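You operate a simulated robot arm through the tools that you are given. There is no shell and no other tool. Be economical: measure what you need, move in short steps, check, and stop when the job is done.

Carry out the task below with a simulated two-armed robot. There is one attempt and no reset: what you move stays moved.

JOB
Screw the cap back on the small brown bottle with a yellow cap. Then put the round green can on the front of the steel table. Then shut the red-handled drawer. Then open the drawer of the bench by tank three, take the green mug and leave it in the inside of the drawer by tank three, then shut the drawer. Then take the yellow tub and put it on the top of tank three. Do these in the order given. Set down upright: green mug.

The check looks at the end state, three seconds after you hand in, the way a careful person would. Anything else that was tipped, shoved, dropped, spilled or broken makes it a failure. A push-on lid holds only when it is set on centred and level and pressed home; a screw cap is set on level and turned clockwise until tight.

ROBOT AND FRAMES
Two 7-joint arms with fingered hands on one trunk, on a base that drives. Base frame: it is fixed to the floor where the robot stands at the start and does not move with it; the origin is under the middle of the robot, x ahead of it, y to its left, z up; the surface under the hand at the start is at about z = 86. Lengths are in cm, angles in degrees, forces in N, time in s.
The left shoulder is at the start at [5.5, 17.4, 108], the right one opposite. With the tool pointing down near the work surface each hand reaches from about 32 to 74 cm from the robot's upright axis, wherever it stands, measured 20 degrees to its own side. Places, roughly: drawer of the bench by tank three [-1840, -180, 70]; front of the steel table [-210, -220, 90]; green mug (11x8x8 cm) [-1610, 210, 80]; inside of the drawer by tank three [-1840, -190, 70]; red-handled drawer [-330, 180, 70]; round green can (10x10x6 cm) [-280, 190, 80]; small brown bottle with a yellow c (6x6x15 cm) [50, 20, 90]; top of tank three [-1690, -190, 130]; yellow tub (11x11x8 cm) [-1600, 230, 80]. Payload 3.8 kg a hand.
The tool frame of a hand sits at the grasp point between the pads (the TCP): z along the fingers, y along the line on which they close. The tips reach 2.6 cm beyond it. The gripper opens to 13.2 cm. The gripper's body begins 7.3 cm behind the TCP. The gripper is a hand of 3 fingers: y runs from the thumb to the fingers, the wrist lies at [0, 0, -22.4] in the tool frame, and closing takes about 1.5 s.
Orientation is that of the tool frame in the base frame, as [roll, pitch, yaw] about the fixed x, y, z axes, in that order (R = Rz(yaw) Ry(pitch) Rx(roll)). With the fingers straight down and closing along the base's y, the tool's x points along the base's -x, its y along +y and its z along -z.

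CONTROLS
- The arms move only by the tool move_arm. It takes "left_series", "right_series" or both (then of equal length, played together; a hand with none holds still); each is a list that holds one entry, the list of rows, each a list of 6 numbers: the shift along the tool's x, y, z in units of 20 mm (1.0 is 20 mm), then the turn, a rotation vector about the tool's x, y, z in units of 5 degrees (1.0 is 5 degrees). In form: [[[tx, ty, tz, ax, ay, az], ...]]. A call has 1 to 12 rows; each row shifts and turns the commanded pose from where the row before left it, along the tool's axes as they then stand. "left_gripper" and "right_gripper" are, for a hand that has rows, the gripper command, from -1 (shut) to 1 (fully open), values between in proportion, set as the call begins (left out, the last holds). A call with a number of a shift or a turn outside -1 to 1 is refused whole. A row lasts 0.2 s, in which the tool goes at most 5 cm and 8.6 degrees; a call with a longer step from one row to the next is refused whole, and so is a gripper value outside its range. Where a pose cannot be reached the arm comes as near as it can. A force on the tool above 40 N (or 10 N above the force at the start of the call, whichever is more), or a blocked arm, ends the call early, and 0.2 s more pass. The fingers move at their own pace (about 10.8 cm/s each) and stop on an object; they squeeze with about 32 N. The grip force told is the motor's: it shows also when the fingers shut on nothing. Time passes only in rows, and 0.2 s behind the last, so rows that do not move let the fingers close. It gives the time, the measured TCP pose, the force on the tool (base axes), the opening and the grip force at its end, in the units of the frame above (readings bear some noise), with the torque about the TCP (base axes, N m) and any sound that the robot's microphone picked up, and new pictures: "show" is both (left out), scene, wrist or none (wrist: the cameras of the hands that moved).
- Cameras (640 x 400 px; columns grow to the right, rows downward): "scene" is now at [17.77, 1.59, 101.05]; the picture's right is [0.20, -0.98, 0.00], its down [0.20, 0.04, -0.98] and it looks along [0.96, 0.20, 0.21] (base axes); focal length 214 px, centre (320, 200). "left" rides on the left gripper at [-6.2, 0.3, -9.2] in its tool frame; the picture's right is [-0.05, -1.00, 0.00], its down [0.83, -0.04, -0.56] and it looks along [0.55, -0.03, 0.83] (tool axes); focal length 230 px, centre (320, 200). "right" rides on the right gripper at [6.2, 0.3, -9.2] in its tool frame; the picture's right is [-0.05, 1.00, 0.00], its down [-0.83, -0.04, -0.56] and it looks along [-0.55, -0.03, 0.83] (tool axes); focal length 230 px, centre (320, 200). There is no depth. A picture from a camera that has moved, and an enlarged one, comes with that camera's place and axes in the base frame and with its lens.
- move_column(by): slides the trunk up (or, below 0, down) by that many cm; the arms and the scene camera ride with it, the base frame stays. It gives what a move gives, with no picture.
- base_move(legs): drives the robot by 1 to 6 legs, each [ahead, left, turn to the left] in cm, cm and degrees, along the robot's own axes; the way and the turn of a leg run together, so that a leg with both is an arc; at most 150 cm and 180 degrees a leg. The arms and the cameras ride along, it lands a little off, and it stops where it bumps. It gives what a move gives, and a new picture of the scene camera.
- curl_fingers(finger1, finger2, thumb_bend, hand): sets how far each is bent, from 0 (flat) to 1 (curled in); at 0.3 the hand is open as for a grip, at 0.7 the pads meet at the TCP. One left out holds its place. A second passes; each finger stops where it meets its share of the squeeze, and holds until it gets a number again. A gripper value or a shape takes the hand back. It gives what a move gives, with no picture; readings hold the bend of each and the force on the fingers (four entries, about 0 where the hand has none), thumb and palm.
- set_grasp(shape, hand): the hand has 3 fingers and takes this shape, open, in about a second: jaw (thumb against the fingers, like two jaws); tri (thumb and two fingers); tip (a fingertip pinch); poke (one finger out to press); point (the index stretched); flat (the hand flat); cup (the hand cupped); fist (a fist). The gripper value then closes the fingers along that shape, each until it touches; the sizes above hold for jaw. It gives what a move gives, with no picture.
- head_to(pan, tilt): turns the head with the scene camera to pan (to the left, within 60 degrees either way) and tilt (down, from -29 to 69), counted from straight ahead of the robot. It gives what a move gives, and a new picture of the scene camera.
- zoom(camera, box): a new picture of the part [left, top, right, bottom] of that camera's present view, enlarged. It takes no simulated time.
- finish_job(): hands the job in; it is judged then, once.

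Go step by step. Nothing tells you exact positions but the pictures and the camera data: compare them with the known pose of the tool, close in by small moves and look again before you grip or let go. The budget is 165 turns and 260 pictures, counting those below and the enlarged ones. Unless the task says otherwise, let go and move clear before handing in.

The tools are called as name(argument=value, ...) on one line, values as JSON. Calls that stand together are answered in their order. move_arm: Moves the arms, as the interface text tells. Its arguments: {"type":"object","properties":{"left_series":{"type":"array","items":{"type":"array","items":{"type":"array","items":{"type":"number"}}}},"left_gripper":{"type":"number"},"right_series":{"type":"array","items":{"type":"array","items":{"type":"array","items":{"type":"number"}}}},"right_gripper":{"type":"number"},"show":{"type":"string","enum":["both","scene","wrist","none"]}},"required":[]} The other tools are called the same way: move_column (by) slides the trunk up or down; set_grasp (shape, hand) gives the hand a shape; curl_fingers (finger1, finger2, thumb_bend, hand) moves the fingers one by one; base_move (legs) drives the base; head_to (pan, tilt) turns the head that bears the scene camera; zoom (camera, box) takes an enlarged picture of a part of a camera's view; finish_job () hands the job in.

At the start:

```text
time_s: 0.0
left_tcp_pos: [35.07, 26.34, 120.78]
left_tcp_rot: [-179.8, 0.0, -179.9]
left_wrist_force: [0.2, 0.2, -0.7]
left_moment: [-0.02, 0.0, -0.03]
left_finger_gap: 13.19
left_grip_force: 0.0
left_shape: jaw
left_bend: [0.3, 0.3, 0.3]
left_finger forces: [0.1, 0.0, 0.0, 0.1, 0.0, 0.0]
right_tcp_pos: [37.06, -4.03, 111.48]
right_tcp_rot: [180.0, 0.0, 179.9]
right_wrist_force: [-0.4, -0.4, -0.1]
right_moment: [0.01, -0.02, -0.02]
right_finger_gap: 13.19
right_grip_force: 0.0
right_shape: jaw
right_bend: [0.3, 0.3, 0.3]
right_finger forces: [0.0, 0.0, 0.0, 0.1, 0.0, 0.0]
trunk travel left (down, up): [-38.8, 9.3]
robot x, y, heading: [0.22, -0.07, 0.1]
head pan, tilt: [11.6, -12.1]
```

scene: 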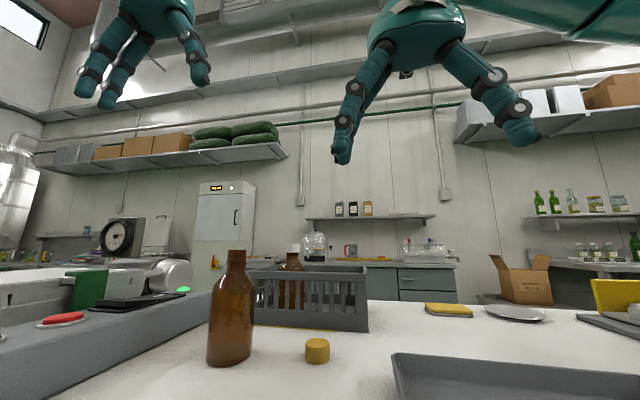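
right: 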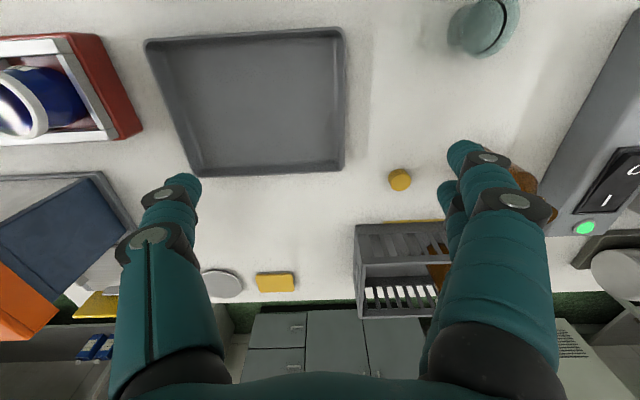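
left: 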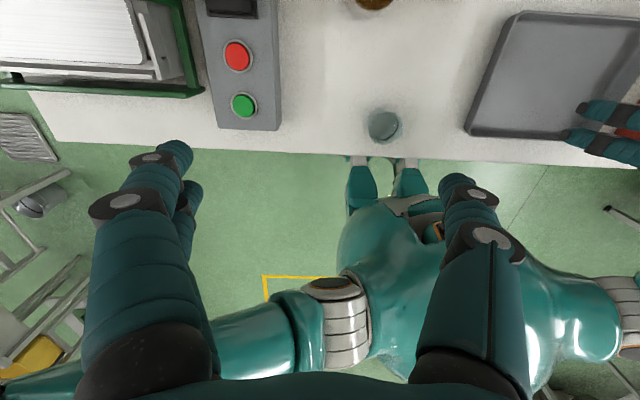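

The open brown bottle stands near [50, 21], its yellow cap lies near [49.6, 8.6] and the table is at z≈86. I'll bring the right hand over the cap first.

move_arm(right_series=[[[-0.78, 0.79, 0.9, 0, 0, 0], [-0.78, 0.79, 0.9, 0, 0, 0], [-0.78, 0.79, 0.9, 0, 0, 0], [-0.78, 0.79, 0.9, 0, 0, 0], [-0.78, 0.79, 0.9, 0, 0, 0], [-0.78, 0.79, 0.9, 0, 0, 0], [-0.78, 0.79, 0.9, 0, 0, 0], [-0.78, 0.79, 0.9, 0, 0, 0], [0, 0, 0, 0, 0, 0]]], right_gripper=0.1, show="wrist")

head_to(pan=11, tilt=25)

```text
time_s: 2.0
left_tcp_pos: [35.26, 26.43, 120.79]
left_tcp_rot: [-179.9, 0.2, 179.9]
left_wrist_force: [-0.4, 0.1, 0.4]
left_moment: [0.0, -0.02, 0.01]
left_finger_gap: 13.18
left_grip_force: 0.1
left_shape: jaw
left_bend: [0.3, 0.3, 0.3]
left_finger forces: [0.1, 0.0, 0.1, 0.0, 0.0, 0.0]
right_tcp_pos: [49.57, 8.63, 97.07]
right_tcp_rot: [179.9, 0.0, -180.0]
right_wrist_force: [0.0, -0.7, 0.7]
right_moment: [0.0, -0.01, 0.04]
right_finger_gap: 7.31
right_grip_force: 0.0
right_shape: jaw
right_bend: [0.72, 0.72, 0.7]
right_finger forces: [0.0, 0.0, 0.0, 0.0, 0.0, 0.0]
trunk travel left (down, up): [-38.8, 9.3]
robot x, y, heading: [-0.43, -0.18, 0.0]
head pan, tilt: [11.6, -12.1]
camera right: at [43.45, 9.0, 106.14], right [0.05, 1.0, 0.0], down [0.83, -0.04, 0.56], along [0.55, -0.03, -0.83], focal length 230 px, centre (320, 200)
```

right: 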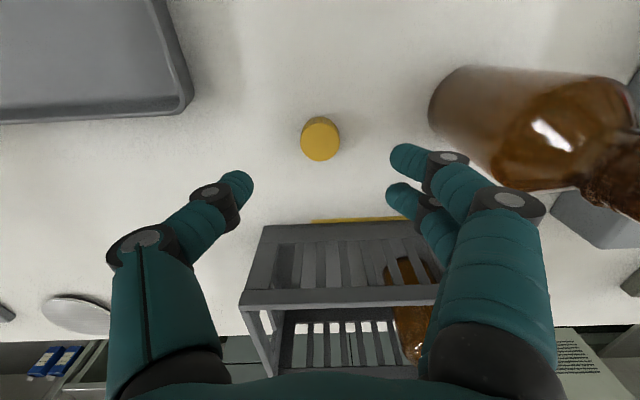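

```text
time_s: 3.0
left_tcp_pos: [35.14, 26.29, 120.84]
left_tcp_rot: [-180.0, 0.2, 180.0]
left_wrist_force: [-1.2, -0.2, -0.2]
left_moment: [-0.01, -0.01, 0.0]
left_finger_gap: 13.21
left_grip_force: 0.0
left_shape: jaw
left_bend: [0.3, 0.3, 0.3]
left_finger forces: [0.1, 0.0, 0.1, 0.0, 0.0, 0.1]
right_tcp_pos: [49.47, 8.82, 97.07]
right_tcp_rot: [-180.0, -0.1, 179.9]
right_wrist_force: [-0.1, 0.8, -0.4]
right_moment: [-0.01, 0.01, 0.02]
right_finger_gap: 7.32
right_grip_force: 0.0
right_shape: jaw
right_bend: [0.72, 0.72, 0.7]
right_finger forces: [0.1, 0.1, 0.0, 0.1, 0.0, 0.0]
trunk travel left (down, up): [-38.8, 9.3]
robot x, y, heading: [0.2, 0.17, 0.1]
head pan, tilt: [11.0, 25.0]
camera scene: at [18.71, 1.69, 95.19], right [0.19, -0.98, 0.0], down [-0.41, -0.08, -0.91], along [0.89, 0.17, -0.42], focal length 214 px, centre (320, 200)
```

scene: 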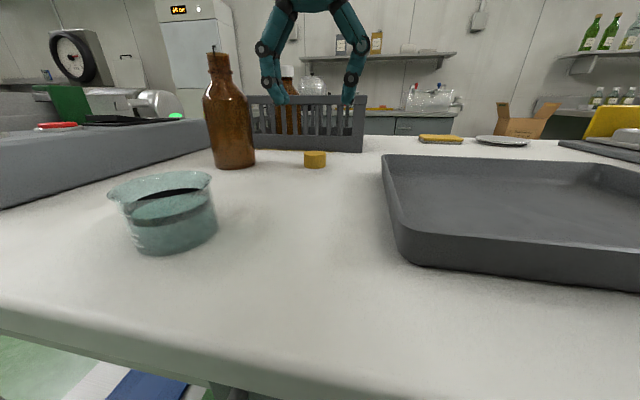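

The cap is almost under the right hand (centre about [49.4, 8.65]). I'll turn the hand back 60° to leave room for screwing, and lower partway.

move_arm(right_series=[[[0, 0, 0.17, 0, 0, -1], [0, 0, 0.17, 0, 0, -1], [0, 0, 0.17, 0, 0, -1], [0, 0, 0.17, 0, 0, -1], [0, 0, 0.17, 0, 0, -1], [0, 0, 0.17, 0, 0, -1], [0, 0, 0.17, 0, 0, -1], [0, 0, 0.17, 0, 0, -1], [0, 0, 0.17, 0, 0, -1], [0, 0, 0.17, 0, 0, -1], [0, 0, 0.17, 0, 0, -1], [0, 0, 0.17, 0, 0, -1]]], right_gripper=0.0, show="both")

```text
time_s: 5.6
left_tcp_pos: [35.05, 26.26, 120.8]
left_tcp_rot: [-179.9, 0.1, -180.0]
left_wrist_force: [-0.6, -1.0, 0.5]
left_moment: [0.0, 0.01, 0.01]
left_finger_gap: 13.19
left_grip_force: 0.1
left_shape: jaw
left_bend: [0.3, 0.3, 0.3]
left_finger forces: [0.0, 0.0, 0.0, 0.0, 0.0, 0.1]
right_tcp_pos: [49.55, 8.7, 93.05]
right_tcp_rot: [179.9, -0.1, -119.9]
right_wrist_force: [0.6, 0.5, 0.7]
right_moment: [-0.03, -0.01, 0.03]
right_finger_gap: 6.66
right_grip_force: 0.1
right_shape: jaw
right_bend: [0.73, 0.73, 0.7]
right_finger forces: [0.0, 0.0, 0.0, 0.0, 0.0, 0.1]
trunk travel left (down, up): [-38.8, 9.3]
robot x, y, heading: [0.37, 0.09, -0.1]
head pan, tilt: [11.0, 25.0]
camera scene: at [18.71, 1.69, 95.18], right [0.19, -0.98, 0.0], down [-0.41, -0.08, -0.91], along [0.89, 0.17, -0.42], focal length 214 px, centre (320, 200)
camera right: at [46.17, 3.54, 102.07], right [-0.84, 0.54, 0.0], down [0.45, 0.7, 0.56], along [0.3, 0.47, -0.83], focal length 230 px, centre (320, 200)
```

scene: 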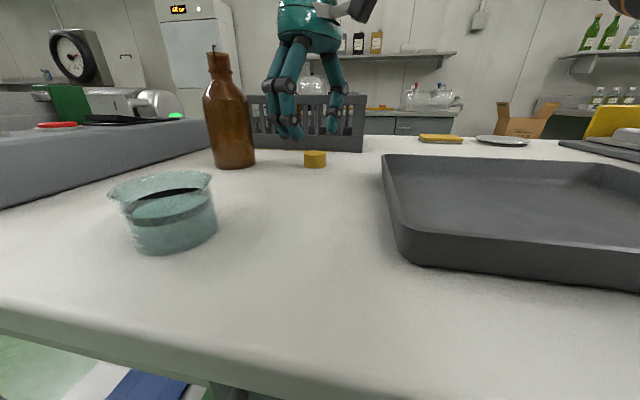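
right: 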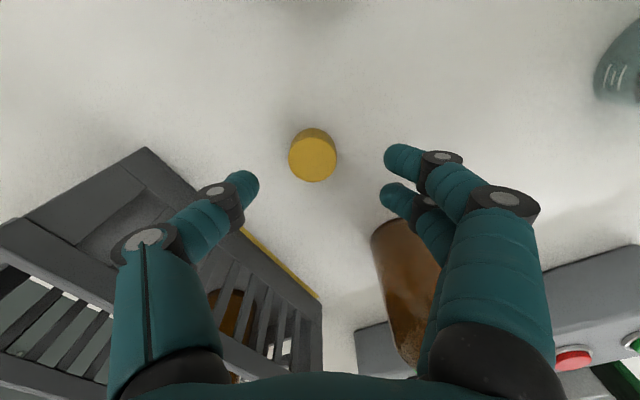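

The cap is nearly centred between the fingers. I'll lower onto it and close.

move_arm(right_series=[[[0.08, -0.2, 0.5, 0, 0, 0], [0, 0, 0.5, 0, 0, 0], [0, 0, 0.5, 0, 0, 0], [0, 0, 0.45, 0, 0, 0], [0, 0, 0, 0, 0, 0]]], show="none")

move_arm(right_series=[[[0, 0, 0, 0, 0, 0], [0, 0, 0, 0, 0, 0], [0, 0, 0, 0, 0, 0], [0, 0, 0, 0, 0, 0], [0, 0, 0, 0, 0, 0], [0, 0, 0, 0, 0, 0], [0, 0, 0, 0, 0, 0], [0, 0, 0, 0, 0, 0]]], right_gripper=-1, show="wrist")

```text
time_s: 6.8
left_tcp_pos: [35.11, 26.39, 120.88]
left_tcp_rot: [-180.0, 0.0, -179.9]
left_wrist_force: [-0.3, -0.4, 0.1]
left_moment: [0.01, 0.0, -0.03]
left_finger_gap: 13.21
left_grip_force: 0.1
left_shape: jaw
left_bend: [0.3, 0.3, 0.3]
left_finger forces: [0.0, 0.0, 0.0, 0.0, 0.1, 0.0]
right_tcp_pos: [49.64, 8.43, 89.21]
right_tcp_rot: [180.0, -0.1, -120.0]
right_wrist_force: [0.2, 0.7, -0.9]
right_moment: [0.02, -0.02, 0.0]
right_finger_gap: 6.68
right_grip_force: 0.0
right_shape: jaw
right_bend: [0.73, 0.73, 0.7]
right_finger forces: [0.0, 0.0, 0.0, 0.0, 0.1, 0.0]
trunk travel left (down, up): [-38.8, 9.3]
robot x, y, heading: [-0.2, 0.14, -0.2]
head pan, tilt: [11.0, 25.0]
```

```text
time_s: 8.6
left_tcp_pos: [35.19, 26.37, 120.83]
left_tcp_rot: [-180.0, 0.2, 180.0]
left_wrist_force: [0.1, -0.6, 0.3]
left_moment: [0.02, -0.01, -0.01]
left_finger_gap: 13.19
left_grip_force: 0.0
left_shape: jaw
left_bend: [0.3, 0.3, 0.3]
left_finger forces: [0.1, 0.0, 0.1, 0.0, 0.1, 0.0]
right_tcp_pos: [49.83, 8.45, 89.1]
right_tcp_rot: [-180.0, 0.0, -120.2]
right_wrist_force: [0.3, 0.4, 0.1]
right_moment: [-0.01, 0.01, 0.0]
right_finger_gap: 2.29
right_grip_force: 32.0
right_shape: jaw
right_bend: [0.72, 0.73, 0.7]
right_finger forces: [14.7, 15.6, 0.1, 0.0, 28.8, 0.0]
trunk travel left (down, up): [-38.8, 9.3]
robot x, y, heading: [0.51, -0.18, -0.1]
head pan, tilt: [11.0, 25.0]
camera right: at [46.43, 3.28, 98.21], right [-0.84, 0.55, 0.0], down [0.45, 0.7, 0.56], along [0.3, 0.47, -0.83], focal length 230 px, centre (320, 200)
```

right: 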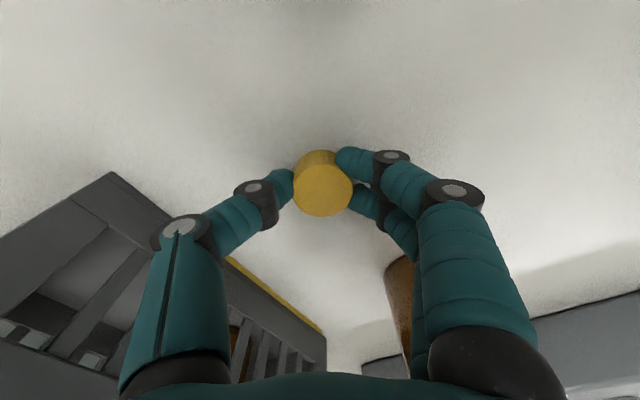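

The cap is held (grip 32 N). I'll lift it clear, then turn the base so the bottle lies ahead of both arms.

move_arm(right_series=[[[0, 0, -1, 0, 0, 0], [0, 0, -1, 0, 0, 0], [0.98, -0.1, -0.9, 0, 0, 0], [0.98, -0.1, -0.9, 0, 0, 0], [0.98, -0.1, -0.9, 0, 0, 0], [0.98, -0.1, -0.9, 0, 0, 0], [0.98, -0.1, -0.9, 0, 0, 0], [0.98, -0.1, -0.9, 0, 0, 0], [0.98, -0.1, -0.9, 0, 0, 0], [0.98, -0.1, -0.9, 0, 0, 0], [0.98, -0.1, -0.9, 0, 0, 0], [0.98, -0.1, -0.9, 0, 0, 0]]], show="none")

base_move(legs=[[0, 0, 22]])

```text
time_s: 11.2
left_tcp_pos: [35.13, 26.23, 120.83]
left_tcp_rot: [-179.9, 0.1, -179.9]
left_wrist_force: [-0.6, -0.3, 0.4]
left_moment: [0.01, -0.02, 0.0]
left_finger_gap: 13.19
left_grip_force: 0.1
left_shape: jaw
left_bend: [0.3, 0.3, 0.3]
left_finger forces: [0.0, 0.0, 0.0, 0.0, 0.0, 0.0]
right_tcp_pos: [41.55, -9.66, 111.11]
right_tcp_rot: [-180.0, 0.0, -120.0]
right_wrist_force: [0.1, 0.3, 0.4]
right_moment: [-0.02, -0.01, -0.02]
right_finger_gap: 2.29
right_grip_force: 31.7
right_shape: jaw
right_bend: [0.72, 0.73, 0.7]
right_finger forces: [15.7, 16.7, 0.0, 0.0, 29.0, 0.0]
trunk travel left (down, up): [-38.8, 9.3]
robot x, y, heading: [0.17, 0.01, -0.1]
head pan, tilt: [11.0, 25.0]
```

```text
time_s: 12.8
left_tcp_pos: [22.96, 37.48, 120.95]
left_tcp_rot: [-179.9, 0.1, -158.4]
left_wrist_force: [0.0, 0.6, 1.1]
left_moment: [0.0, 0.0, -0.01]
left_finger_gap: 13.19
left_grip_force: 0.1
left_shape: jaw
left_bend: [0.3, 0.3, 0.3]
left_finger forces: [0.0, 0.0, 0.0, 0.0, 0.0, 0.1]
right_tcp_pos: [42.3, 6.4, 111.0]
right_tcp_rot: [-180.0, 0.0, -98.5]
right_wrist_force: [0.0, -0.9, 0.2]
right_moment: [-0.01, 0.02, 0.0]
right_finger_gap: 2.3
right_grip_force: 32.1
right_shape: jaw
right_bend: [0.72, 0.73, 0.7]
right_finger forces: [15.3, 16.5, 0.0, 0.0, 28.8, 0.0]
trunk travel left (down, up): [-38.8, 9.3]
robot x, y, heading: [0.28, 0.41, 21.5]
head pan, tilt: [11.0, 25.0]
camera scene: at [16.74, 8.46, 95.18], right [0.54, -0.84, 0.0], down [-0.36, -0.23, -0.91], along [0.76, 0.49, -0.42], focal length 214 px, centre (320, 200)
```

scene: 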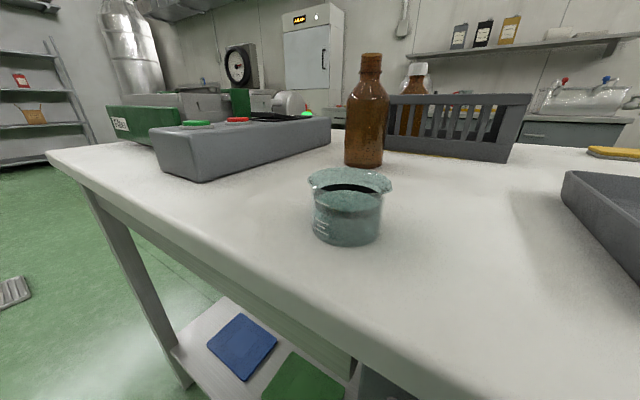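

The bottle is now roughly dead ahead of the robot, with the beaker in front of it at about [31, 15], top at z≈90. I'll swing the left hand round so it comes at the bottle from the left rear, above the beaker.

move_arm(left_series=[[[-0.84, -0.91, 0.43, 0, 0, 0.9], [-0.84, -0.91, 0.43, 0, 0, 0.9], [-0.84, -0.91, 0.43, 0, 0, 0.9], [-0.84, -0.91, 0.43, 0, 0, 0.9], [-0.84, -0.91, 0.43, 0, 0, 0.9], [-0.84, -0.91, 0.43, 0, 0, 0.9], [-0.84, -0.91, 0.43, 0, 0, 0.9], [0, 0, 0, 0, -1, 0], [0, 0, 0, 0, -1, 0], [0, 0, 0, 0, -1, 0], [0, 0, 0, 0, -1, 0], [0, 0, 0, 0, -1, 0]]], left_gripper=0.5, show="wrist")

```text
time_s: 15.4
left_tcp_pos: [36.35, 26.65, 114.77]
left_tcp_rot: [-179.9, 25.2, 170.1]
left_wrist_force: [0.6, -0.3, 0.4]
left_moment: [0.0, 0.0, 0.0]
left_finger_gap: 9.94
left_grip_force: 0.1
left_shape: jaw
left_bend: [0.63, 0.63, 0.6]
left_finger forces: [0.1, 0.0, 0.0, 0.1, 0.1, 0.0]
right_tcp_pos: [42.31, 6.41, 111.03]
right_tcp_rot: [179.9, 0.0, -98.6]
right_wrist_force: [-0.6, 0.2, -0.6]
right_moment: [-0.02, -0.02, -0.02]
right_finger_gap: 2.27
right_grip_force: 31.6
right_shape: jaw
right_bend: [0.72, 0.73, 0.7]
right_finger forces: [15.3, 16.4, 0.0, 0.0, 28.9, 0.0]
trunk travel left (down, up): [-38.8, 9.3]
robot x, y, heading: [-0.22, -0.04, 21.7]
head pan, tilt: [11.0, 25.0]
camera left: at [37.92, 26.67, 125.85], right [-0.13, -0.99, 0.02], down [-0.98, 0.13, 0.15], along [-0.15, 0.0, -0.99], focal length 230 px, centre (320, 200)
```

left: 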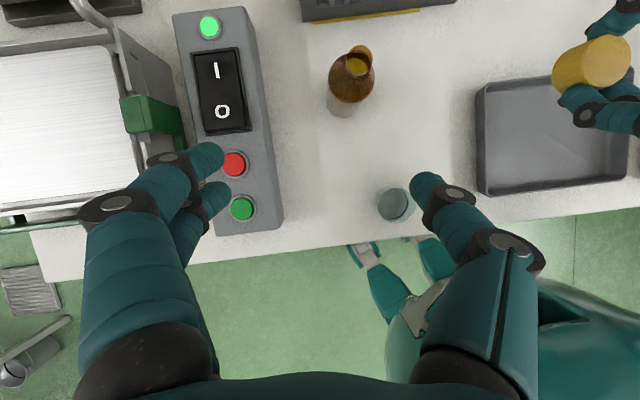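

From above, the bottle axis is at about [49, 21]. I'll bring the left hand down to a pre-grasp behind it, pitched 20° down.

move_arm(left_series=[[[0.175, -0.15, 0.967, 0, -1, 0], [0.258, -0.15, 0.948, 0, -1, 0], [0.34, -0.15, 0.921, 0, -1, 0], [0.419, -0.15, 0.889, 0, -1, 0], [0.495, -0.15, 0.849, 0, -1, 0], [0.567, -0.15, 0.803, 0, -1, 0], [0.635, -0.15, 0.75, 0, -1, 0], [0.698, -0.15, 0.692, 0, -1, 0], [0.755, -0.15, 0.628, 0, -1, 0], [0.6, -0.15, 0.3, 0, 0, 0], [0, 0, 0, 0, 0, 0]]], show="both")

```text
time_s: 17.8
left_tcp_pos: [39.39, 23.65, 104.64]
left_tcp_rot: [178.5, 53.5, 168.3]
left_wrist_force: [-0.8, 0.2, 1.0]
left_moment: [0.0, 0.0, -0.01]
left_finger_gap: 9.93
left_grip_force: 0.2
left_shape: jaw
left_bend: [0.64, 0.64, 0.6]
left_finger forces: [0.0, 0.1, 0.0, 0.0, 0.0, 0.0]
left hand out of reach, approached as far as the arm can: row 6, 7, 8, 9, 10
right_tcp_pos: [42.22, 6.55, 111.05]
right_tcp_rot: [-180.0, 0.0, -98.4]
right_wrist_force: [1.0, 0.5, 0.8]
right_moment: [-0.02, 0.02, 0.01]
right_finger_gap: 2.26
right_grip_force: 32.2
right_shape: jaw
right_bend: [0.72, 0.73, 0.7]
right_finger forces: [15.4, 16.6, 0.0, 0.0, 29.0, 0.0]
trunk travel left (down, up): [-38.8, 9.3]
robot x, y, heading: [-0.34, -0.05, 21.6]
head pan, tilt: [11.0, 25.0]
camera scene: at [16.68, 8.47, 95.2], right [0.54, -0.84, 0.0], down [-0.36, -0.23, -0.91], along [0.76, 0.49, -0.42], focal length 214 px, centre (320, 200)
camera left: at [35.68, 24.56, 115.18], right [-0.15, -0.99, 0.03], down [-0.93, 0.13, -0.34], along [0.33, -0.08, -0.94], focal length 230 px, centre (320, 200)
```

scene: 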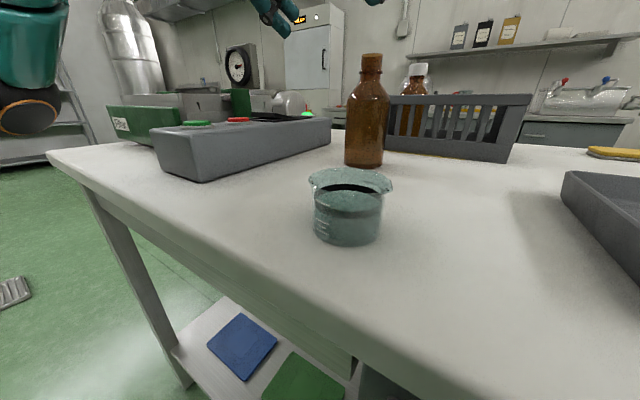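
left: 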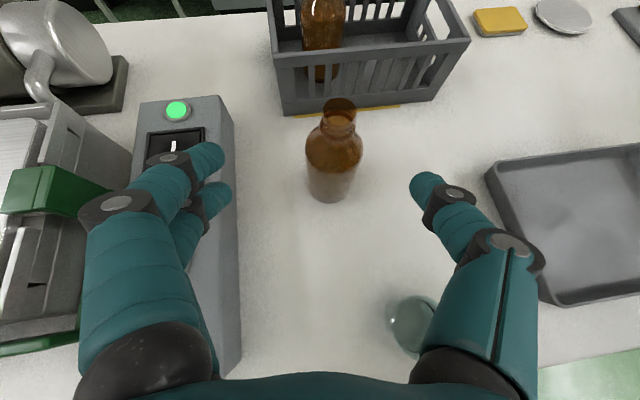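

The left wrist ran out of room close to the body, so I'll back the base about 11 cm for more reach.

base_move(legs=[[-11, 0, 0]])

move_arm(left_series=[[[0, 0, 0, 0, 0, 0], [0, 0, 0, 0, 0, 0]]], show="wrist")

```text
time_s: 19.0
left_tcp_pos: [29.2, 19.45, 104.63]
left_tcp_rot: [178.7, 53.4, 168.3]
left_wrist_force: [-0.5, -0.5, 0.6]
left_moment: [0.0, 0.01, 0.01]
left_finger_gap: 9.97
left_grip_force: 0.0
left_shape: jaw
left_bend: [0.64, 0.64, 0.6]
left_finger forces: [0.1, 0.1, 0.1, 0.1, 0.0, 0.0]
right_tcp_pos: [31.95, 2.21, 111.08]
right_tcp_rot: [-179.9, 0.1, -98.7]
right_wrist_force: [0.3, -0.2, -1.0]
right_moment: [0.03, -0.02, 0.03]
right_finger_gap: 2.29
right_grip_force: 32.1
right_shape: jaw
right_bend: [0.72, 0.73, 0.7]
right_finger forces: [15.5, 16.5, 0.0, 0.0, 28.9, 0.1]
trunk travel left (down, up): [-38.8, 9.3]
robot x, y, heading: [-10.27, -4.17, 21.7]
head pan, tilt: [11.0, 25.0]
camera scene: at [6.41, 4.33, 95.19], right [0.54, -0.84, 0.0], down [-0.36, -0.23, -0.91], along [0.76, 0.49, -0.42], focal length 214 px, centre (320, 200)
```

scene: 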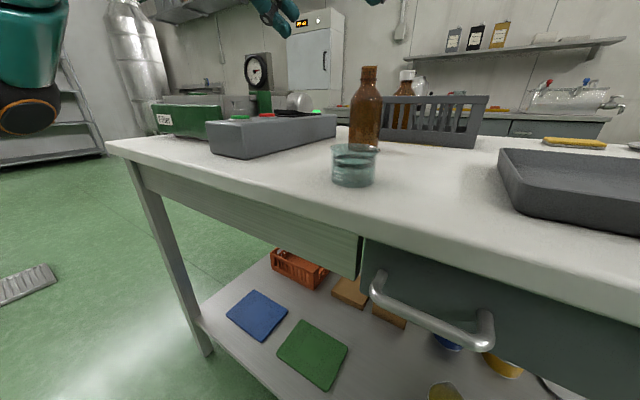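

```text
time_s: 19.6
left_tcp_pos: [29.23, 19.41, 104.6]
left_tcp_rot: [178.6, 53.4, 168.2]
left_wrist_force: [0.1, 0.3, -0.1]
left_moment: [0.06, 0.01, 0.0]
left_finger_gap: 9.92
left_grip_force: 0.1
left_shape: jaw
left_bend: [0.64, 0.64, 0.6]
left_finger forces: [0.1, 0.1, 0.0, 0.0, 0.0, 0.1]
right_tcp_pos: [32.05, 2.31, 111.09]
right_tcp_rot: [-180.0, 0.0, -98.6]
right_wrist_force: [0.6, 0.3, -0.5]
right_moment: [0.01, 0.0, 0.02]
right_finger_gap: 2.29
right_grip_force: 32.3
right_shape: jaw
right_bend: [0.72, 0.73, 0.7]
right_finger forces: [15.4, 16.6, 0.0, 0.1, 28.9, 0.0]
trunk travel left (down, up): [-38.8, 9.3]
robot x, y, heading: [-10.06, -3.95, 21.7]
head pan, tilt: [11.0, 25.0]
camera left: at [25.49, 20.34, 115.16], right [-0.15, -0.99, 0.03], down [-0.93, 0.14, -0.34], along [0.33, -0.08, -0.94], focal length 230 px, centre (320, 200)
```

left: 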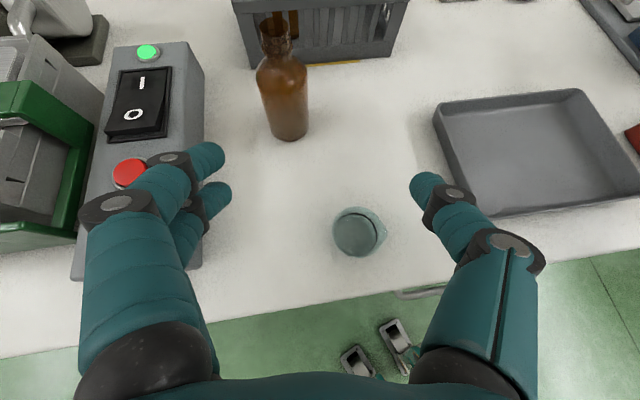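

The bottle is at about [49, 21] and the beaker at [31, 15.5]. I'll take the left hand to its pre-grasp.

move_arm(left_series=[[[0.074, 0.34, 0.876, 0, -1, 0], [0.15, 0.34, 0.866, 0, -1, 0], [0.225, 0.34, 0.85, 0, -1, 0], [0.298, 0.34, 0.827, 0, -0.3, 0], [0.319, 0.34, 0.818, 0, 0, 0], [0.319, 0.34, 0.818, 0, 0, 0], [0.319, 0.34, 0.818, 0, 0, 0], [0.319, 0.34, 0.818, 0, 0, 0], [0, 0, 0, 0, 0, 0]]], show="both")

```text
time_s: 21.6
left_tcp_pos: [41.39, 22.41, 96.35]
left_tcp_rot: [177.5, 69.8, 167.0]
left_wrist_force: [-0.4, -0.3, 0.5]
left_moment: [0.02, -0.01, 0.01]
left_finger_gap: 9.92
left_grip_force: 0.1
left_shape: jaw
left_bend: [0.64, 0.64, 0.6]
left_finger forces: [0.1, 0.0, 0.1, 0.1, 0.1, 0.0]
left hand out of reach, approached as far as the arm can: row 1
right_tcp_pos: [32.06, 2.18, 111.06]
right_tcp_rot: [180.0, 0.0, -98.6]
right_wrist_force: [0.2, 0.3, -0.3]
right_moment: [-0.03, 0.04, 0.01]
right_finger_gap: 2.28
right_grip_force: 31.7
right_shape: jaw
right_bend: [0.72, 0.73, 0.7]
right_finger forces: [15.4, 16.6, 0.1, 0.0, 28.9, 0.0]
trunk travel left (down, up): [-38.8, 9.3]
robot x, y, heading: [-10.18, -4.35, 21.6]
head pan, tilt: [11.0, 25.0]
camera scene: at [6.44, 4.35, 95.19], right [0.54, -0.84, 0.0], down [-0.36, -0.23, -0.91], along [0.76, 0.49, -0.42], focal length 214 px, centre (320, 200)
camera left: at [34.88, 23.91, 105.2], right [-0.17, -0.99, 0.03], down [-0.8, 0.12, -0.59], along [0.58, -0.13, -0.81], focal length 230 px, centre (320, 200)
```

scene: 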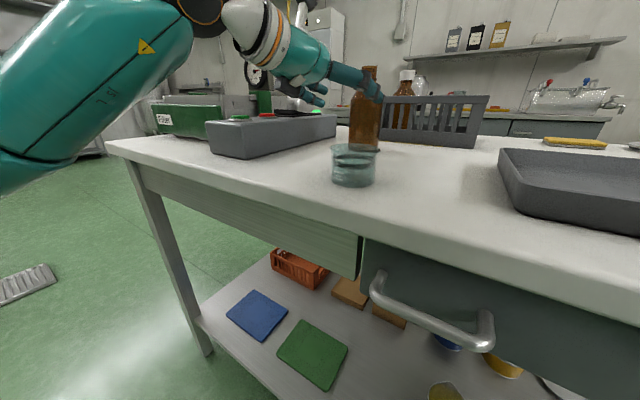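
left: 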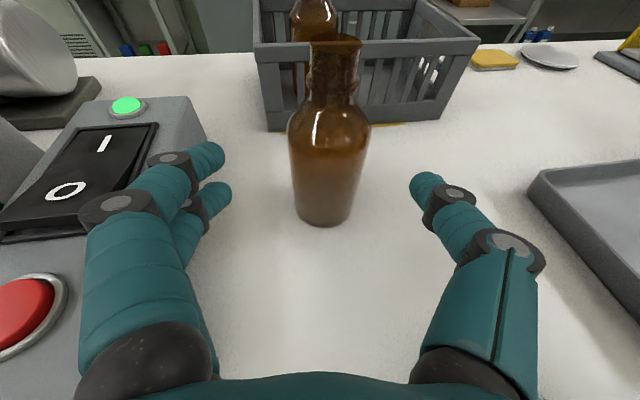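

The bottle is lined up between the left fingers, axis at about [48.4, 20.5]. I'll move in and grip it gently.

move_arm(left_series=[[[0.16, -0.03, 0.82, 0, 0, 0], [0.16, -0.03, 0.82, 0, 0, 0], [0.16, -0.03, 0.82, 0, 0, 0], [0.16, -0.03, 0.82, 0, 0, 0], [0.16, -0.03, 0.82, 0, 0, 0], [0, 0, 0, 0, 0, 0]]], show="wrist")

```text
time_s: 23.0
left_tcp_pos: [48.19, 20.96, 91.91]
left_tcp_rot: [177.4, 69.9, 166.9]
left_wrist_force: [-1.3, -0.5, 0.9]
left_moment: [-0.01, 0.0, 0.01]
left_finger_gap: 9.94
left_grip_force: 0.0
left_shape: jaw
left_bend: [0.64, 0.64, 0.6]
left_finger forces: [0.1, 0.0, 0.0, 0.0, 0.0, 0.1]
right_tcp_pos: [32.04, 2.27, 111.07]
right_tcp_rot: [-179.9, -0.1, -98.6]
right_wrist_force: [0.1, 0.5, 0.1]
right_moment: [-0.02, -0.04, -0.01]
right_finger_gap: 2.29
right_grip_force: 32.3
right_shape: jaw
right_bend: [0.72, 0.73, 0.7]
right_finger forces: [15.5, 16.6, 0.0, 0.0, 28.8, 0.1]
trunk travel left (down, up): [-38.8, 9.3]
robot x, y, heading: [-10.16, -3.95, 21.4]
head pan, tilt: [11.0, 25.0]
camera left: at [41.74, 22.43, 100.98], right [-0.17, -0.99, 0.03], down [-0.8, 0.12, -0.59], along [0.58, -0.13, -0.81], focal length 230 px, centre (320, 200)
```

left: 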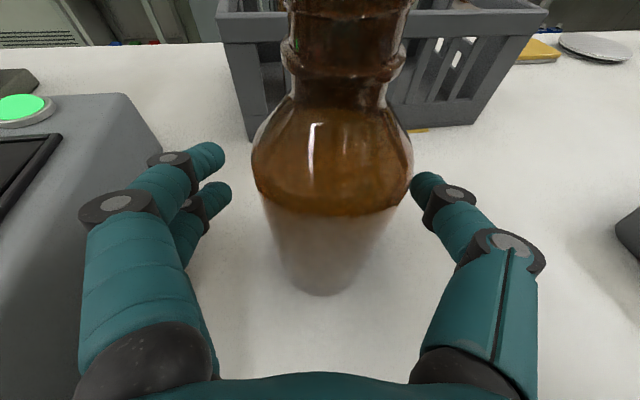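

Closing now, after a small shift toward the thumb side to centre on the bottle.

move_arm(left_series=[[[0, -0.2, 0, 0, 0, 0], [0, 0, 0, 0, 0, 0]]], show="none")

move_arm(left_series=[[[0, 0, 0, 0, 0, 0], [0, 0, 0, 0, 0, 0], [0, 0, 0, 0, 0, 0], [0, 0, 0, 0, 0, 0], [0, 0, 0, 0, 0, 0], [0, 0, 0, 0, 0, 0], [0, 0, 0, 0, 0, 0], [0, 0, 0, 0, 0, 0]]], left_gripper=-1, show="wrist")

```text
time_s: 23.6
left_tcp_pos: [48.13, 20.62, 92.01]
left_tcp_rot: [177.6, 69.9, 167.0]
left_wrist_force: [0.6, -0.1, 0.0]
left_moment: [-0.01, 0.03, -0.01]
left_finger_gap: 9.95
left_grip_force: 0.1
left_shape: jaw
left_bend: [0.64, 0.64, 0.6]
left_finger forces: [0.1, 0.1, 0.0, 0.0, 0.1, 0.0]
right_tcp_pos: [32.03, 2.23, 110.97]
right_tcp_rot: [-180.0, 0.0, -98.6]
right_wrist_force: [-0.5, -0.3, -0.1]
right_moment: [-0.02, 0.0, -0.01]
right_finger_gap: 2.29
right_grip_force: 31.9
right_shape: jaw
right_bend: [0.72, 0.73, 0.7]
right_finger forces: [15.5, 16.6, 0.0, 0.0, 28.9, 0.0]
trunk travel left (down, up): [-38.8, 9.3]
robot x, y, heading: [-10.46, -4.06, 21.7]
head pan, tilt: [11.0, 25.0]
```

```text
time_s: 25.4
left_tcp_pos: [48.04, 20.51, 91.97]
left_tcp_rot: [177.4, 69.9, 166.9]
left_wrist_force: [-0.2, -0.6, 0.6]
left_moment: [0.02, 0.0, 0.02]
left_finger_gap: 4.33
left_grip_force: 31.4
left_shape: jaw
left_bend: [0.74, 0.74, 0.72]
left_finger forces: [12.3, 14.2, 0.0, 0.1, 27.8, 0.1]
right_tcp_pos: [32.1, 2.15, 111.04]
right_tcp_rot: [180.0, 0.0, -98.6]
right_wrist_force: [0.8, 0.5, 0.4]
right_moment: [-0.01, -0.01, 0.01]
right_finger_gap: 2.28
right_grip_force: 32.1
right_shape: jaw
right_bend: [0.72, 0.73, 0.7]
right_finger forces: [15.5, 16.6, 0.1, 0.0, 28.9, 0.0]
trunk travel left (down, up): [-38.8, 9.3]
robot x, y, heading: [-10.33, -3.89, 21.5]
head pan, tilt: [11.0, 25.0]
camera left: at [41.66, 22.02, 100.98], right [-0.17, -0.99, 0.03], down [-0.8, 0.12, -0.59], along [0.58, -0.13, -0.81], focal length 230 px, centre (320, 200)
```

left: 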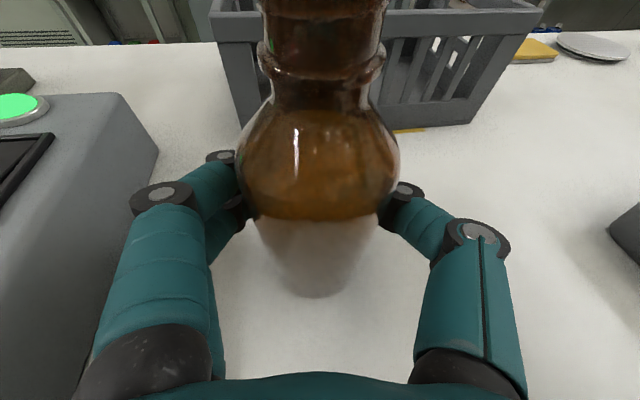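

The bottle is held by the left hand. Next I'll carry the cap to a point above the bottle mouth, staying high at z 111.

move_arm(right_series=[[[-0.86, -0.55, 0, 0, 0, 0], [-0.86, -0.55, 0, 0, 0, 0], [-0.86, -0.55, 0, 0, 0, 0], [-0.86, -0.55, 0, 0, 0, 0], [-0.86, -0.55, 0, 0, 0, 0], [-0.86, -0.55, 0, 0, 0, 0], [-0.86, -0.55, 0, 0, 0, 0], [-0.86, -0.55, 0, 0, 0, 0], [-0.86, -0.55, 0, 0, 0, 0], [-0.86, -0.55, 0, 0, 0, 0], [-0.86, -0.55, 0, 0, 0, 0], [-0.86, -0.55, 0, 0, 0, 0]]], show="wrist")

head_to(pan=0, tilt=0)

zoom(camera="left", box=[160, 0, 480, 200])

```text
time_s: 28.0
left_tcp_pos: [48.14, 20.58, 91.86]
left_tcp_rot: [177.5, 70.1, 167.0]
left_wrist_force: [-1.5, -0.4, 0.3]
left_moment: [0.05, 0.04, 0.03]
left_finger_gap: 4.34
left_grip_force: 32.9
left_shape: jaw
left_bend: [0.74, 0.74, 0.72]
left_finger forces: [12.2, 14.5, 0.0, 0.0, 27.1, 0.0]
right_tcp_pos: [46.47, 18.71, 110.61]
right_tcp_rot: [180.0, 0.0, -98.4]
right_wrist_force: [-0.2, 0.3, 0.5]
right_moment: [0.0, 0.02, 0.0]
right_finger_gap: 2.26
right_grip_force: 31.4
right_shape: jaw
right_bend: [0.72, 0.73, 0.7]
right_finger forces: [14.6, 16.7, 0.0, 0.1, 28.8, 0.0]
right hand out of reach, approached as far as the arm can: row 11, 12
trunk travel left (down, up): [-38.8, 9.3]
robot x, y, heading: [-10.28, -4.27, 21.6]
head pan, tilt: [11.0, 25.0]
camera right: at [45.34, 12.73, 119.69], right [-0.98, 0.2, 0.0], down [0.17, 0.82, 0.56], along [0.11, 0.54, -0.83], focal length 230 px, centre (320, 200)
```

right: 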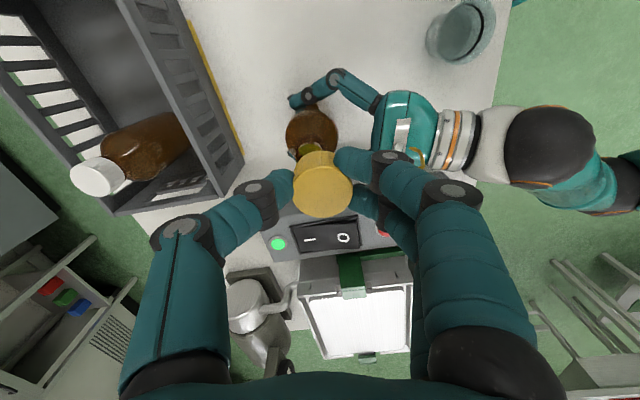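

```text
time_s: 28.9
left_tcp_pos: [48.15, 20.51, 91.96]
left_tcp_rot: [177.6, 69.9, 167.1]
left_wrist_force: [0.2, -0.2, -0.3]
left_moment: [0.07, -0.04, 0.02]
left_finger_gap: 4.33
left_grip_force: 32.1
left_shape: jaw
left_bend: [0.74, 0.74, 0.72]
left_finger forces: [12.5, 14.6, 0.0, 0.0, 27.3, 0.0]
right_tcp_pos: [46.55, 18.82, 110.72]
right_tcp_rot: [180.0, 0.0, -98.6]
right_wrist_force: [-0.2, -0.6, -0.1]
right_moment: [0.02, 0.03, -0.01]
right_finger_gap: 2.25
right_grip_force: 32.1
right_shape: jaw
right_bend: [0.72, 0.73, 0.7]
right_finger forces: [14.7, 16.6, 0.1, 0.1, 28.8, 0.1]
trunk travel left (down, up): [-38.8, 9.3]
robot x, y, heading: [-10.05, -4.01, 21.5]
head pan, tilt: [0.0, 0.0]
camera scene: at [7.06, 2.7, 99.21], right [0.37, -0.93, 0.0], down [0.0, 0.0, -1.0], along [0.93, 0.37, 0.0], focal length 214 px, centre (320, 200)
```

scene: 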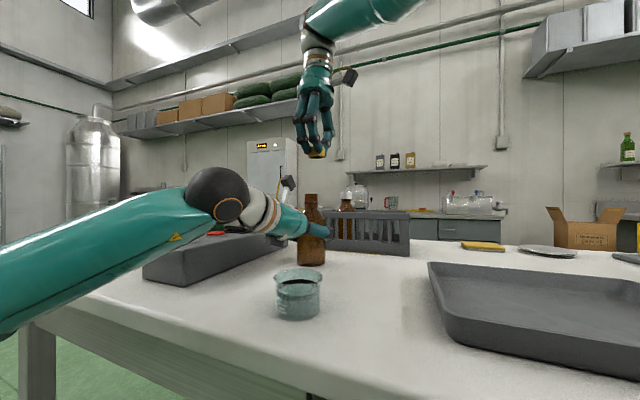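

```text
2.00 times, centred on (320, 100) of left
camera zoom: at [41.66, 22.03, 100.97], right [-0.17, -0.99, 0.03], down [-0.8, 0.12, -0.59], along [0.58, -0.13, -0.81], focal length 460 px, centre (320, 400)
```

zoom: 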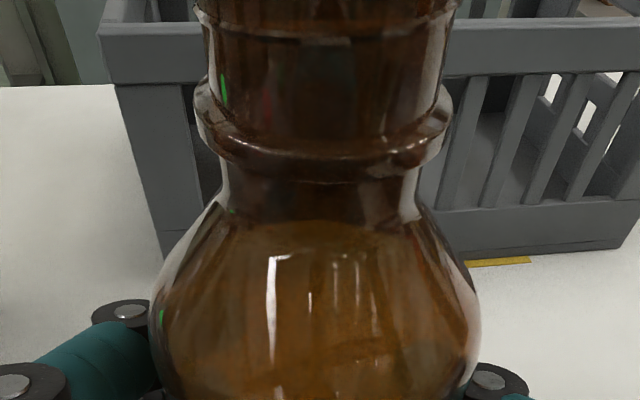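

The right arm is at its reach limit over the bottle. I'll lift the bottle 1 cm, draw it about 4 cm toward the robot and set it down again in the left grip.

move_arm(left_series=[[[-0.47, 0, -0.17, 0, 0, 0], [0, 0, 0, 0, 0, 0], [0.19, -0.38, -0.51, 0, 0, 0], [0.19, -0.38, -0.51, 0, 0, 0], [0.19, -0.38, -0.51, 0, 0, 0], [0, 0, 0, 0, 0, 0], [0.2, 0, 0.07, 0, 0, 0], [0.2, 0, 0.07, 0, 0, 0], [0, 0, 0, 0, 0, 0]]], show="scene")

```text
time_s: 30.9
left_tcp_pos: [44.36, 18.68, 92.07]
left_tcp_rot: [177.6, 69.9, 167.0]
left_wrist_force: [1.2, 0.1, -1.5]
left_moment: [-0.02, 0.02, 0.01]
left_finger_gap: 4.33
left_grip_force: 32.0
left_shape: jaw
left_bend: [0.74, 0.73, 0.72]
left_finger forces: [12.1, 14.4, 0.0, 0.0, 27.2, 0.0]
right_tcp_pos: [46.6, 18.72, 110.65]
right_tcp_rot: [180.0, 0.1, -98.7]
right_wrist_force: [0.9, -1.1, 0.6]
right_moment: [0.02, 0.0, -0.01]
right_finger_gap: 2.28
right_grip_force: 32.8
right_shape: jaw
right_bend: [0.72, 0.73, 0.7]
right_finger forces: [14.7, 16.7, 0.0, 0.0, 28.9, 0.0]
trunk travel left (down, up): [-38.8, 9.3]
robot x, y, heading: [-10.41, -3.89, 21.3]
head pan, tilt: [0.0, 0.0]
camera scene: at [7.07, 2.71, 99.22], right [0.37, -0.93, 0.0], down [0.0, 0.0, -1.0], along [0.93, 0.37, 0.0], focal length 214 px, centre (320, 200)
```

scene: 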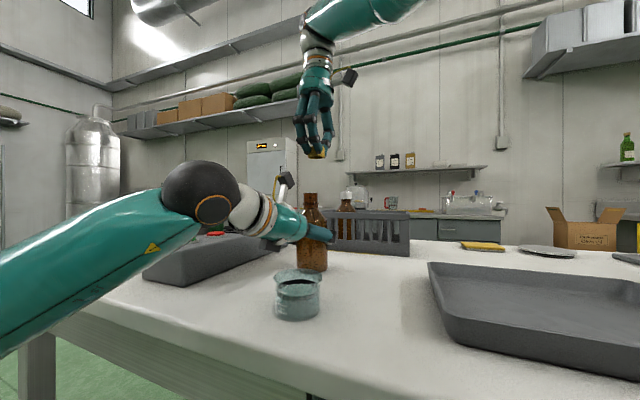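

The bottle is now near [44.5, 19], mouth at z≈100.3. I'll finish setting it down and bring the cap over it at z≈106.5.

move_arm(left_series=[[[0.05, 0, 0.02, 0, 0, 0], [0, 0, 0, 0, 0, 0], [0, 0, 0, 0, 0, 0], [0, 0, 0, 0, 0, 0]]], right_series=[[[0, 0.53, 0, 0, 0, 0], [0, 0.53, 0.7, 0, 0, 0], [0, 0, 0.7, 0, 0, 0], [0, 0, 0.65, 0, 0, 0]]], show="wrist")

zoom(camera="scene", box=[240, 110, 400, 290])

```text
time_s: 31.9
left_tcp_pos: [44.48, 18.75, 91.98]
left_tcp_rot: [177.6, 69.8, 167.0]
left_wrist_force: [1.0, -1.5, 0.1]
left_moment: [0.02, 0.05, -0.02]
left_finger_gap: 4.31
left_grip_force: 32.2
left_shape: jaw
left_bend: [0.74, 0.74, 0.72]
left_finger forces: [13.4, 14.3, 0.1, 0.0, 27.6, 0.0]
right_tcp_pos: [46.16, 20.47, 107.34]
right_tcp_rot: [179.9, -0.1, -98.6]
right_wrist_force: [0.5, -0.2, -0.3]
right_moment: [0.02, 0.0, 0.01]
right_finger_gap: 2.3
right_grip_force: 32.2
right_shape: jaw
right_bend: [0.72, 0.73, 0.7]
right_finger forces: [14.7, 16.6, 0.0, 0.0, 28.8, 0.0]
right hand out of reach, approached as far as the arm can: row 1, 2, 3, 4
trunk travel left (down, up): [-38.8, 9.3]
robot x, y, heading: [-10.61, -3.87, 21.2]
head pan, tilt: [0.0, 0.0]
camera right: at [44.85, 14.52, 116.38], right [-0.98, 0.2, 0.0], down [0.17, 0.82, 0.55], along [0.11, 0.54, -0.83], focal length 230 px, centre (320, 200)
camera left: at [38.02, 20.31, 100.99], right [-0.17, -0.99, 0.03], down [-0.8, 0.12, -0.59], along [0.58, -0.13, -0.81], focal length 230 px, centre (320, 200)
```

right: 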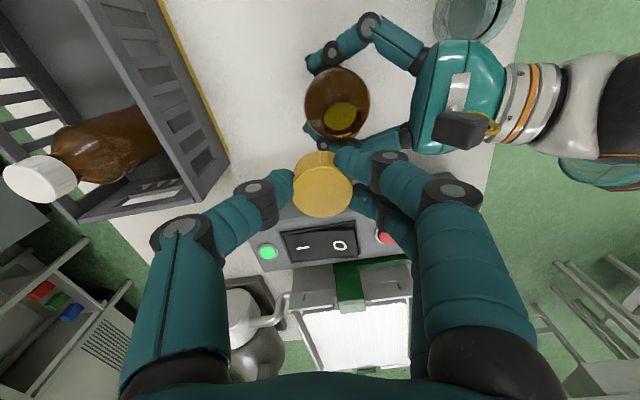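
left: 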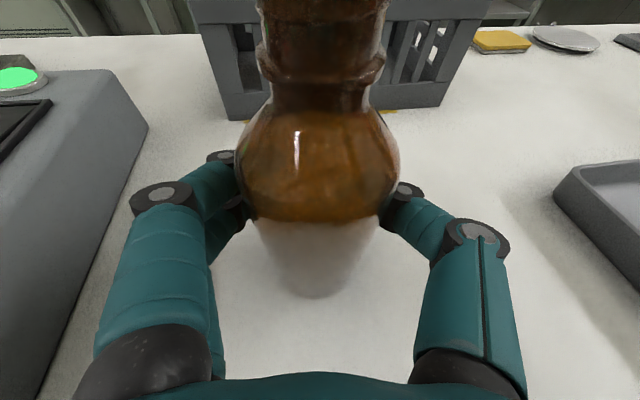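

```text
2.22 times, centred on (320, 200) of scene
camera zoom: at [7.08, 2.69, 99.22], right [0.37, -0.93, 0.0], down [0.0, 0.0, -1.0], along [0.93, 0.37, 0.0], focal length 477 px, centre (320, 200)
```

zoom: 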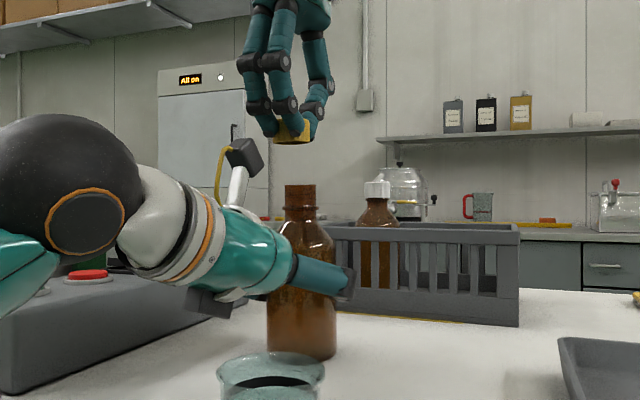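

The mouth is at about [44.25, 18.75] and the cap sits centred in the right hand. I'll correct the cap's lateral position.

move_arm(right_series=[[[0.62, 0.375, 0, 0, 0, 0], [0.62, 0.375, 0, 0, 0, 0], [0, 0, 0, 0, 0, 0], [0, 0, 0, 0, 0, 0]]], show="wrist")

zoom(camera="scene", box=[260, 130, 360, 230])

```text
time_s: 32.9
left_tcp_pos: [44.46, 18.86, 91.95]
left_tcp_rot: [177.6, 69.8, 167.1]
left_wrist_force: [1.1, -0.5, 2.1]
left_moment: [0.06, 0.01, 0.0]
left_finger_gap: 4.32
left_grip_force: 31.6
left_shape: jaw
left_bend: [0.74, 0.74, 0.72]
left_finger forces: [13.4, 14.3, 0.0, 0.0, 27.6, 0.0]
right_tcp_pos: [46.01, 20.46, 107.83]
right_tcp_rot: [179.8, 0.0, -98.7]
right_wrist_force: [0.5, 0.7, 0.8]
right_moment: [0.0, 0.0, 0.01]
right_finger_gap: 2.29
right_grip_force: 32.3
right_shape: jaw
right_bend: [0.72, 0.73, 0.7]
right_finger forces: [14.7, 16.6, 0.1, 0.1, 28.8, 0.0]
right hand out of reach, approached as far as the arm can: row 1, 2
trunk travel left (down, up): [-38.8, 9.3]
robot x, y, heading: [-10.3, -3.61, 21.6]
head pan, tilt: [0.0, 0.0]
camera right: at [44.82, 14.34, 116.87], right [-0.98, 0.2, 0.0], down [0.17, 0.81, 0.55], along [0.11, 0.54, -0.83], focal length 230 px, centre (320, 200)
```

right: 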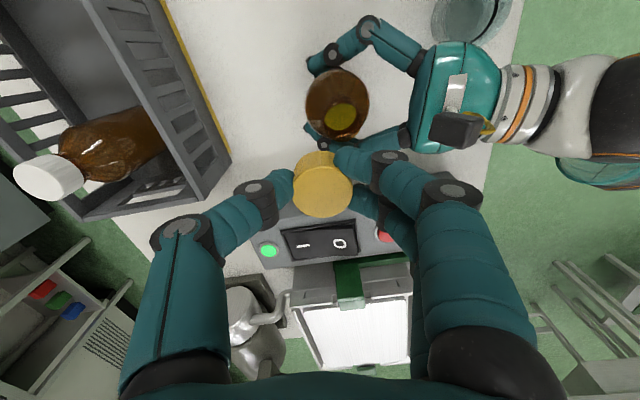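

```text
4.00 times, centred on (310, 180) of scene
camera zoom: at [7.06, 2.69, 99.22], right [0.37, -0.93, 0.0], down [0.0, 0.0, -1.0], along [0.93, 0.37, 0.0], focal length 858 px, centre (360, 280)
```

zoom: 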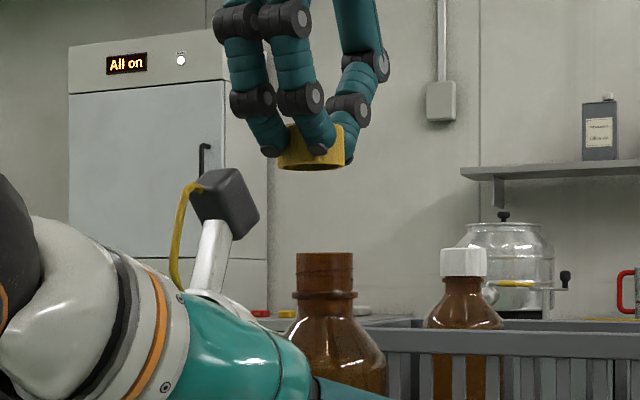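

The right arm seems stuck at a joint limit rather than at a distance limit. I'll turn the wrist partway back clockwise and see if it converges.

move_arm(right_series=[[[0, 0, 0, 0, 0, 1], [0, 0, 0, 0, 0, 1], [0, 0, 0, 0, 0, 1], [0, 0, 0, 0, 0, 1], [0, 0, 0, 0, 0, 1], [0, 0, 0, 0, 0, 1], [0, 0, 0, 0, 0, 1], [0, 0, 0, 0, 0, 1], [0, 0, 0, 0, 0, 0], [0, 0, 0, 0, 0, 0]]], show="none")

```text
time_s: 35.1
left_tcp_pos: [44.46, 18.88, 91.89]
left_tcp_rot: [177.5, 69.9, 167.0]
left_wrist_force: [1.4, -0.5, 1.0]
left_moment: [0.01, 0.03, 0.0]
left_finger_gap: 4.33
left_grip_force: 32.1
left_shape: jaw
left_bend: [0.74, 0.74, 0.72]
left_finger forces: [13.5, 14.3, 0.0, 0.0, 27.5, 0.1]
right_tcp_pos: [46.04, 20.47, 107.78]
right_tcp_rot: [180.0, -0.1, -138.6]
right_wrist_force: [0.1, 0.0, -0.3]
right_moment: [0.03, 0.02, -0.02]
right_finger_gap: 2.29
right_grip_force: 32.1
right_shape: jaw
right_bend: [0.72, 0.73, 0.7]
right_finger forces: [14.9, 16.6, 0.0, 0.0, 28.8, 0.0]
trunk travel left (down, up): [-38.8, 9.3]
robot x, y, heading: [-10.4, -4.08, 21.6]
head pan, tilt: [0.0, 0.0]
```

move_arm(right_series=[[[0.62, -0.03, 0, 0, 0, 0], [0.62, -0.03, 0, 0, 0, 0], [0, 0, 0, 0, 0, 0], [0, 0, 0, 0, 0, 0]]], show="wrist")

zoom(camera="scene", box=[260, 130, 360, 230])

```text
time_s: 36.1
left_tcp_pos: [44.42, 18.94, 91.94]
left_tcp_rot: [177.5, 69.8, 167.0]
left_wrist_force: [0.8, -0.6, 1.4]
left_moment: [0.02, -0.02, -0.03]
left_finger_gap: 4.32
left_grip_force: 31.4
left_shape: jaw
left_bend: [0.74, 0.74, 0.72]
left_finger forces: [13.4, 14.4, 0.0, 0.0, 27.3, 0.0]
right_tcp_pos: [45.76, 20.29, 108.24]
right_tcp_rot: [180.0, -0.1, -138.5]
right_wrist_force: [-0.1, -0.4, -0.4]
right_moment: [0.01, 0.05, 0.01]
right_finger_gap: 2.25
right_grip_force: 31.9
right_shape: jaw
right_bend: [0.72, 0.73, 0.7]
right_finger forces: [14.8, 16.7, 0.0, 0.0, 28.8, 0.0]
right hand out of reach, approached as far as the arm can: row 1, 2
trunk travel left (down, up): [-38.8, 9.3]
robot x, y, heading: [-10.47, -4.23, 21.2]
head pan, tilt: [0.0, 0.0]
camera right: at [41.05, 16.5, 117.31], right [-0.62, 0.78, 0.0], down [0.65, 0.52, 0.55], along [0.43, 0.34, -0.83], focal length 230 px, centre (320, 200)
```

right: 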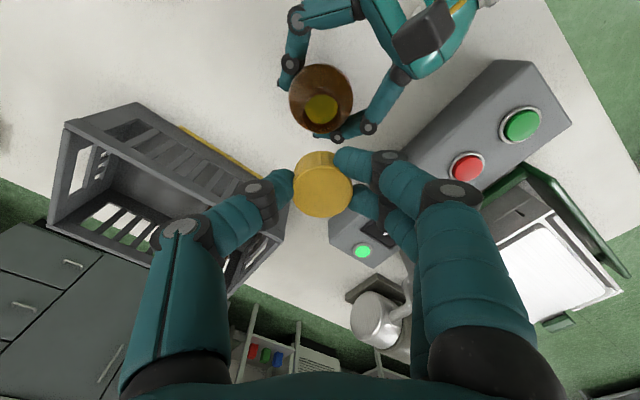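

```text
4.00 times, centred on (310, 180) of scene
camera zoom: at [7.06, 2.69, 99.22], right [0.37, -0.93, 0.0], down [0.0, 0.0, -1.0], along [0.93, 0.37, 0.0], focal length 858 px, centre (360, 280)
```

zoom: 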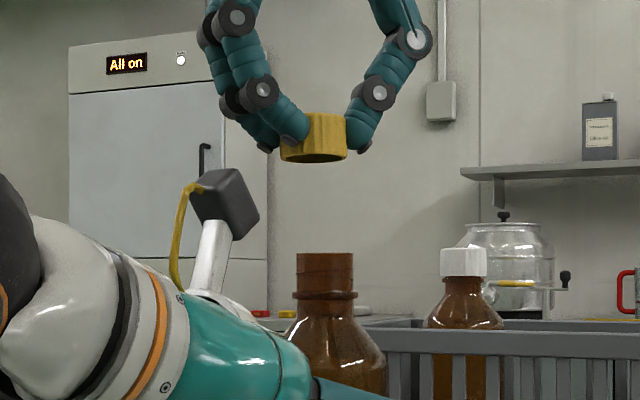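

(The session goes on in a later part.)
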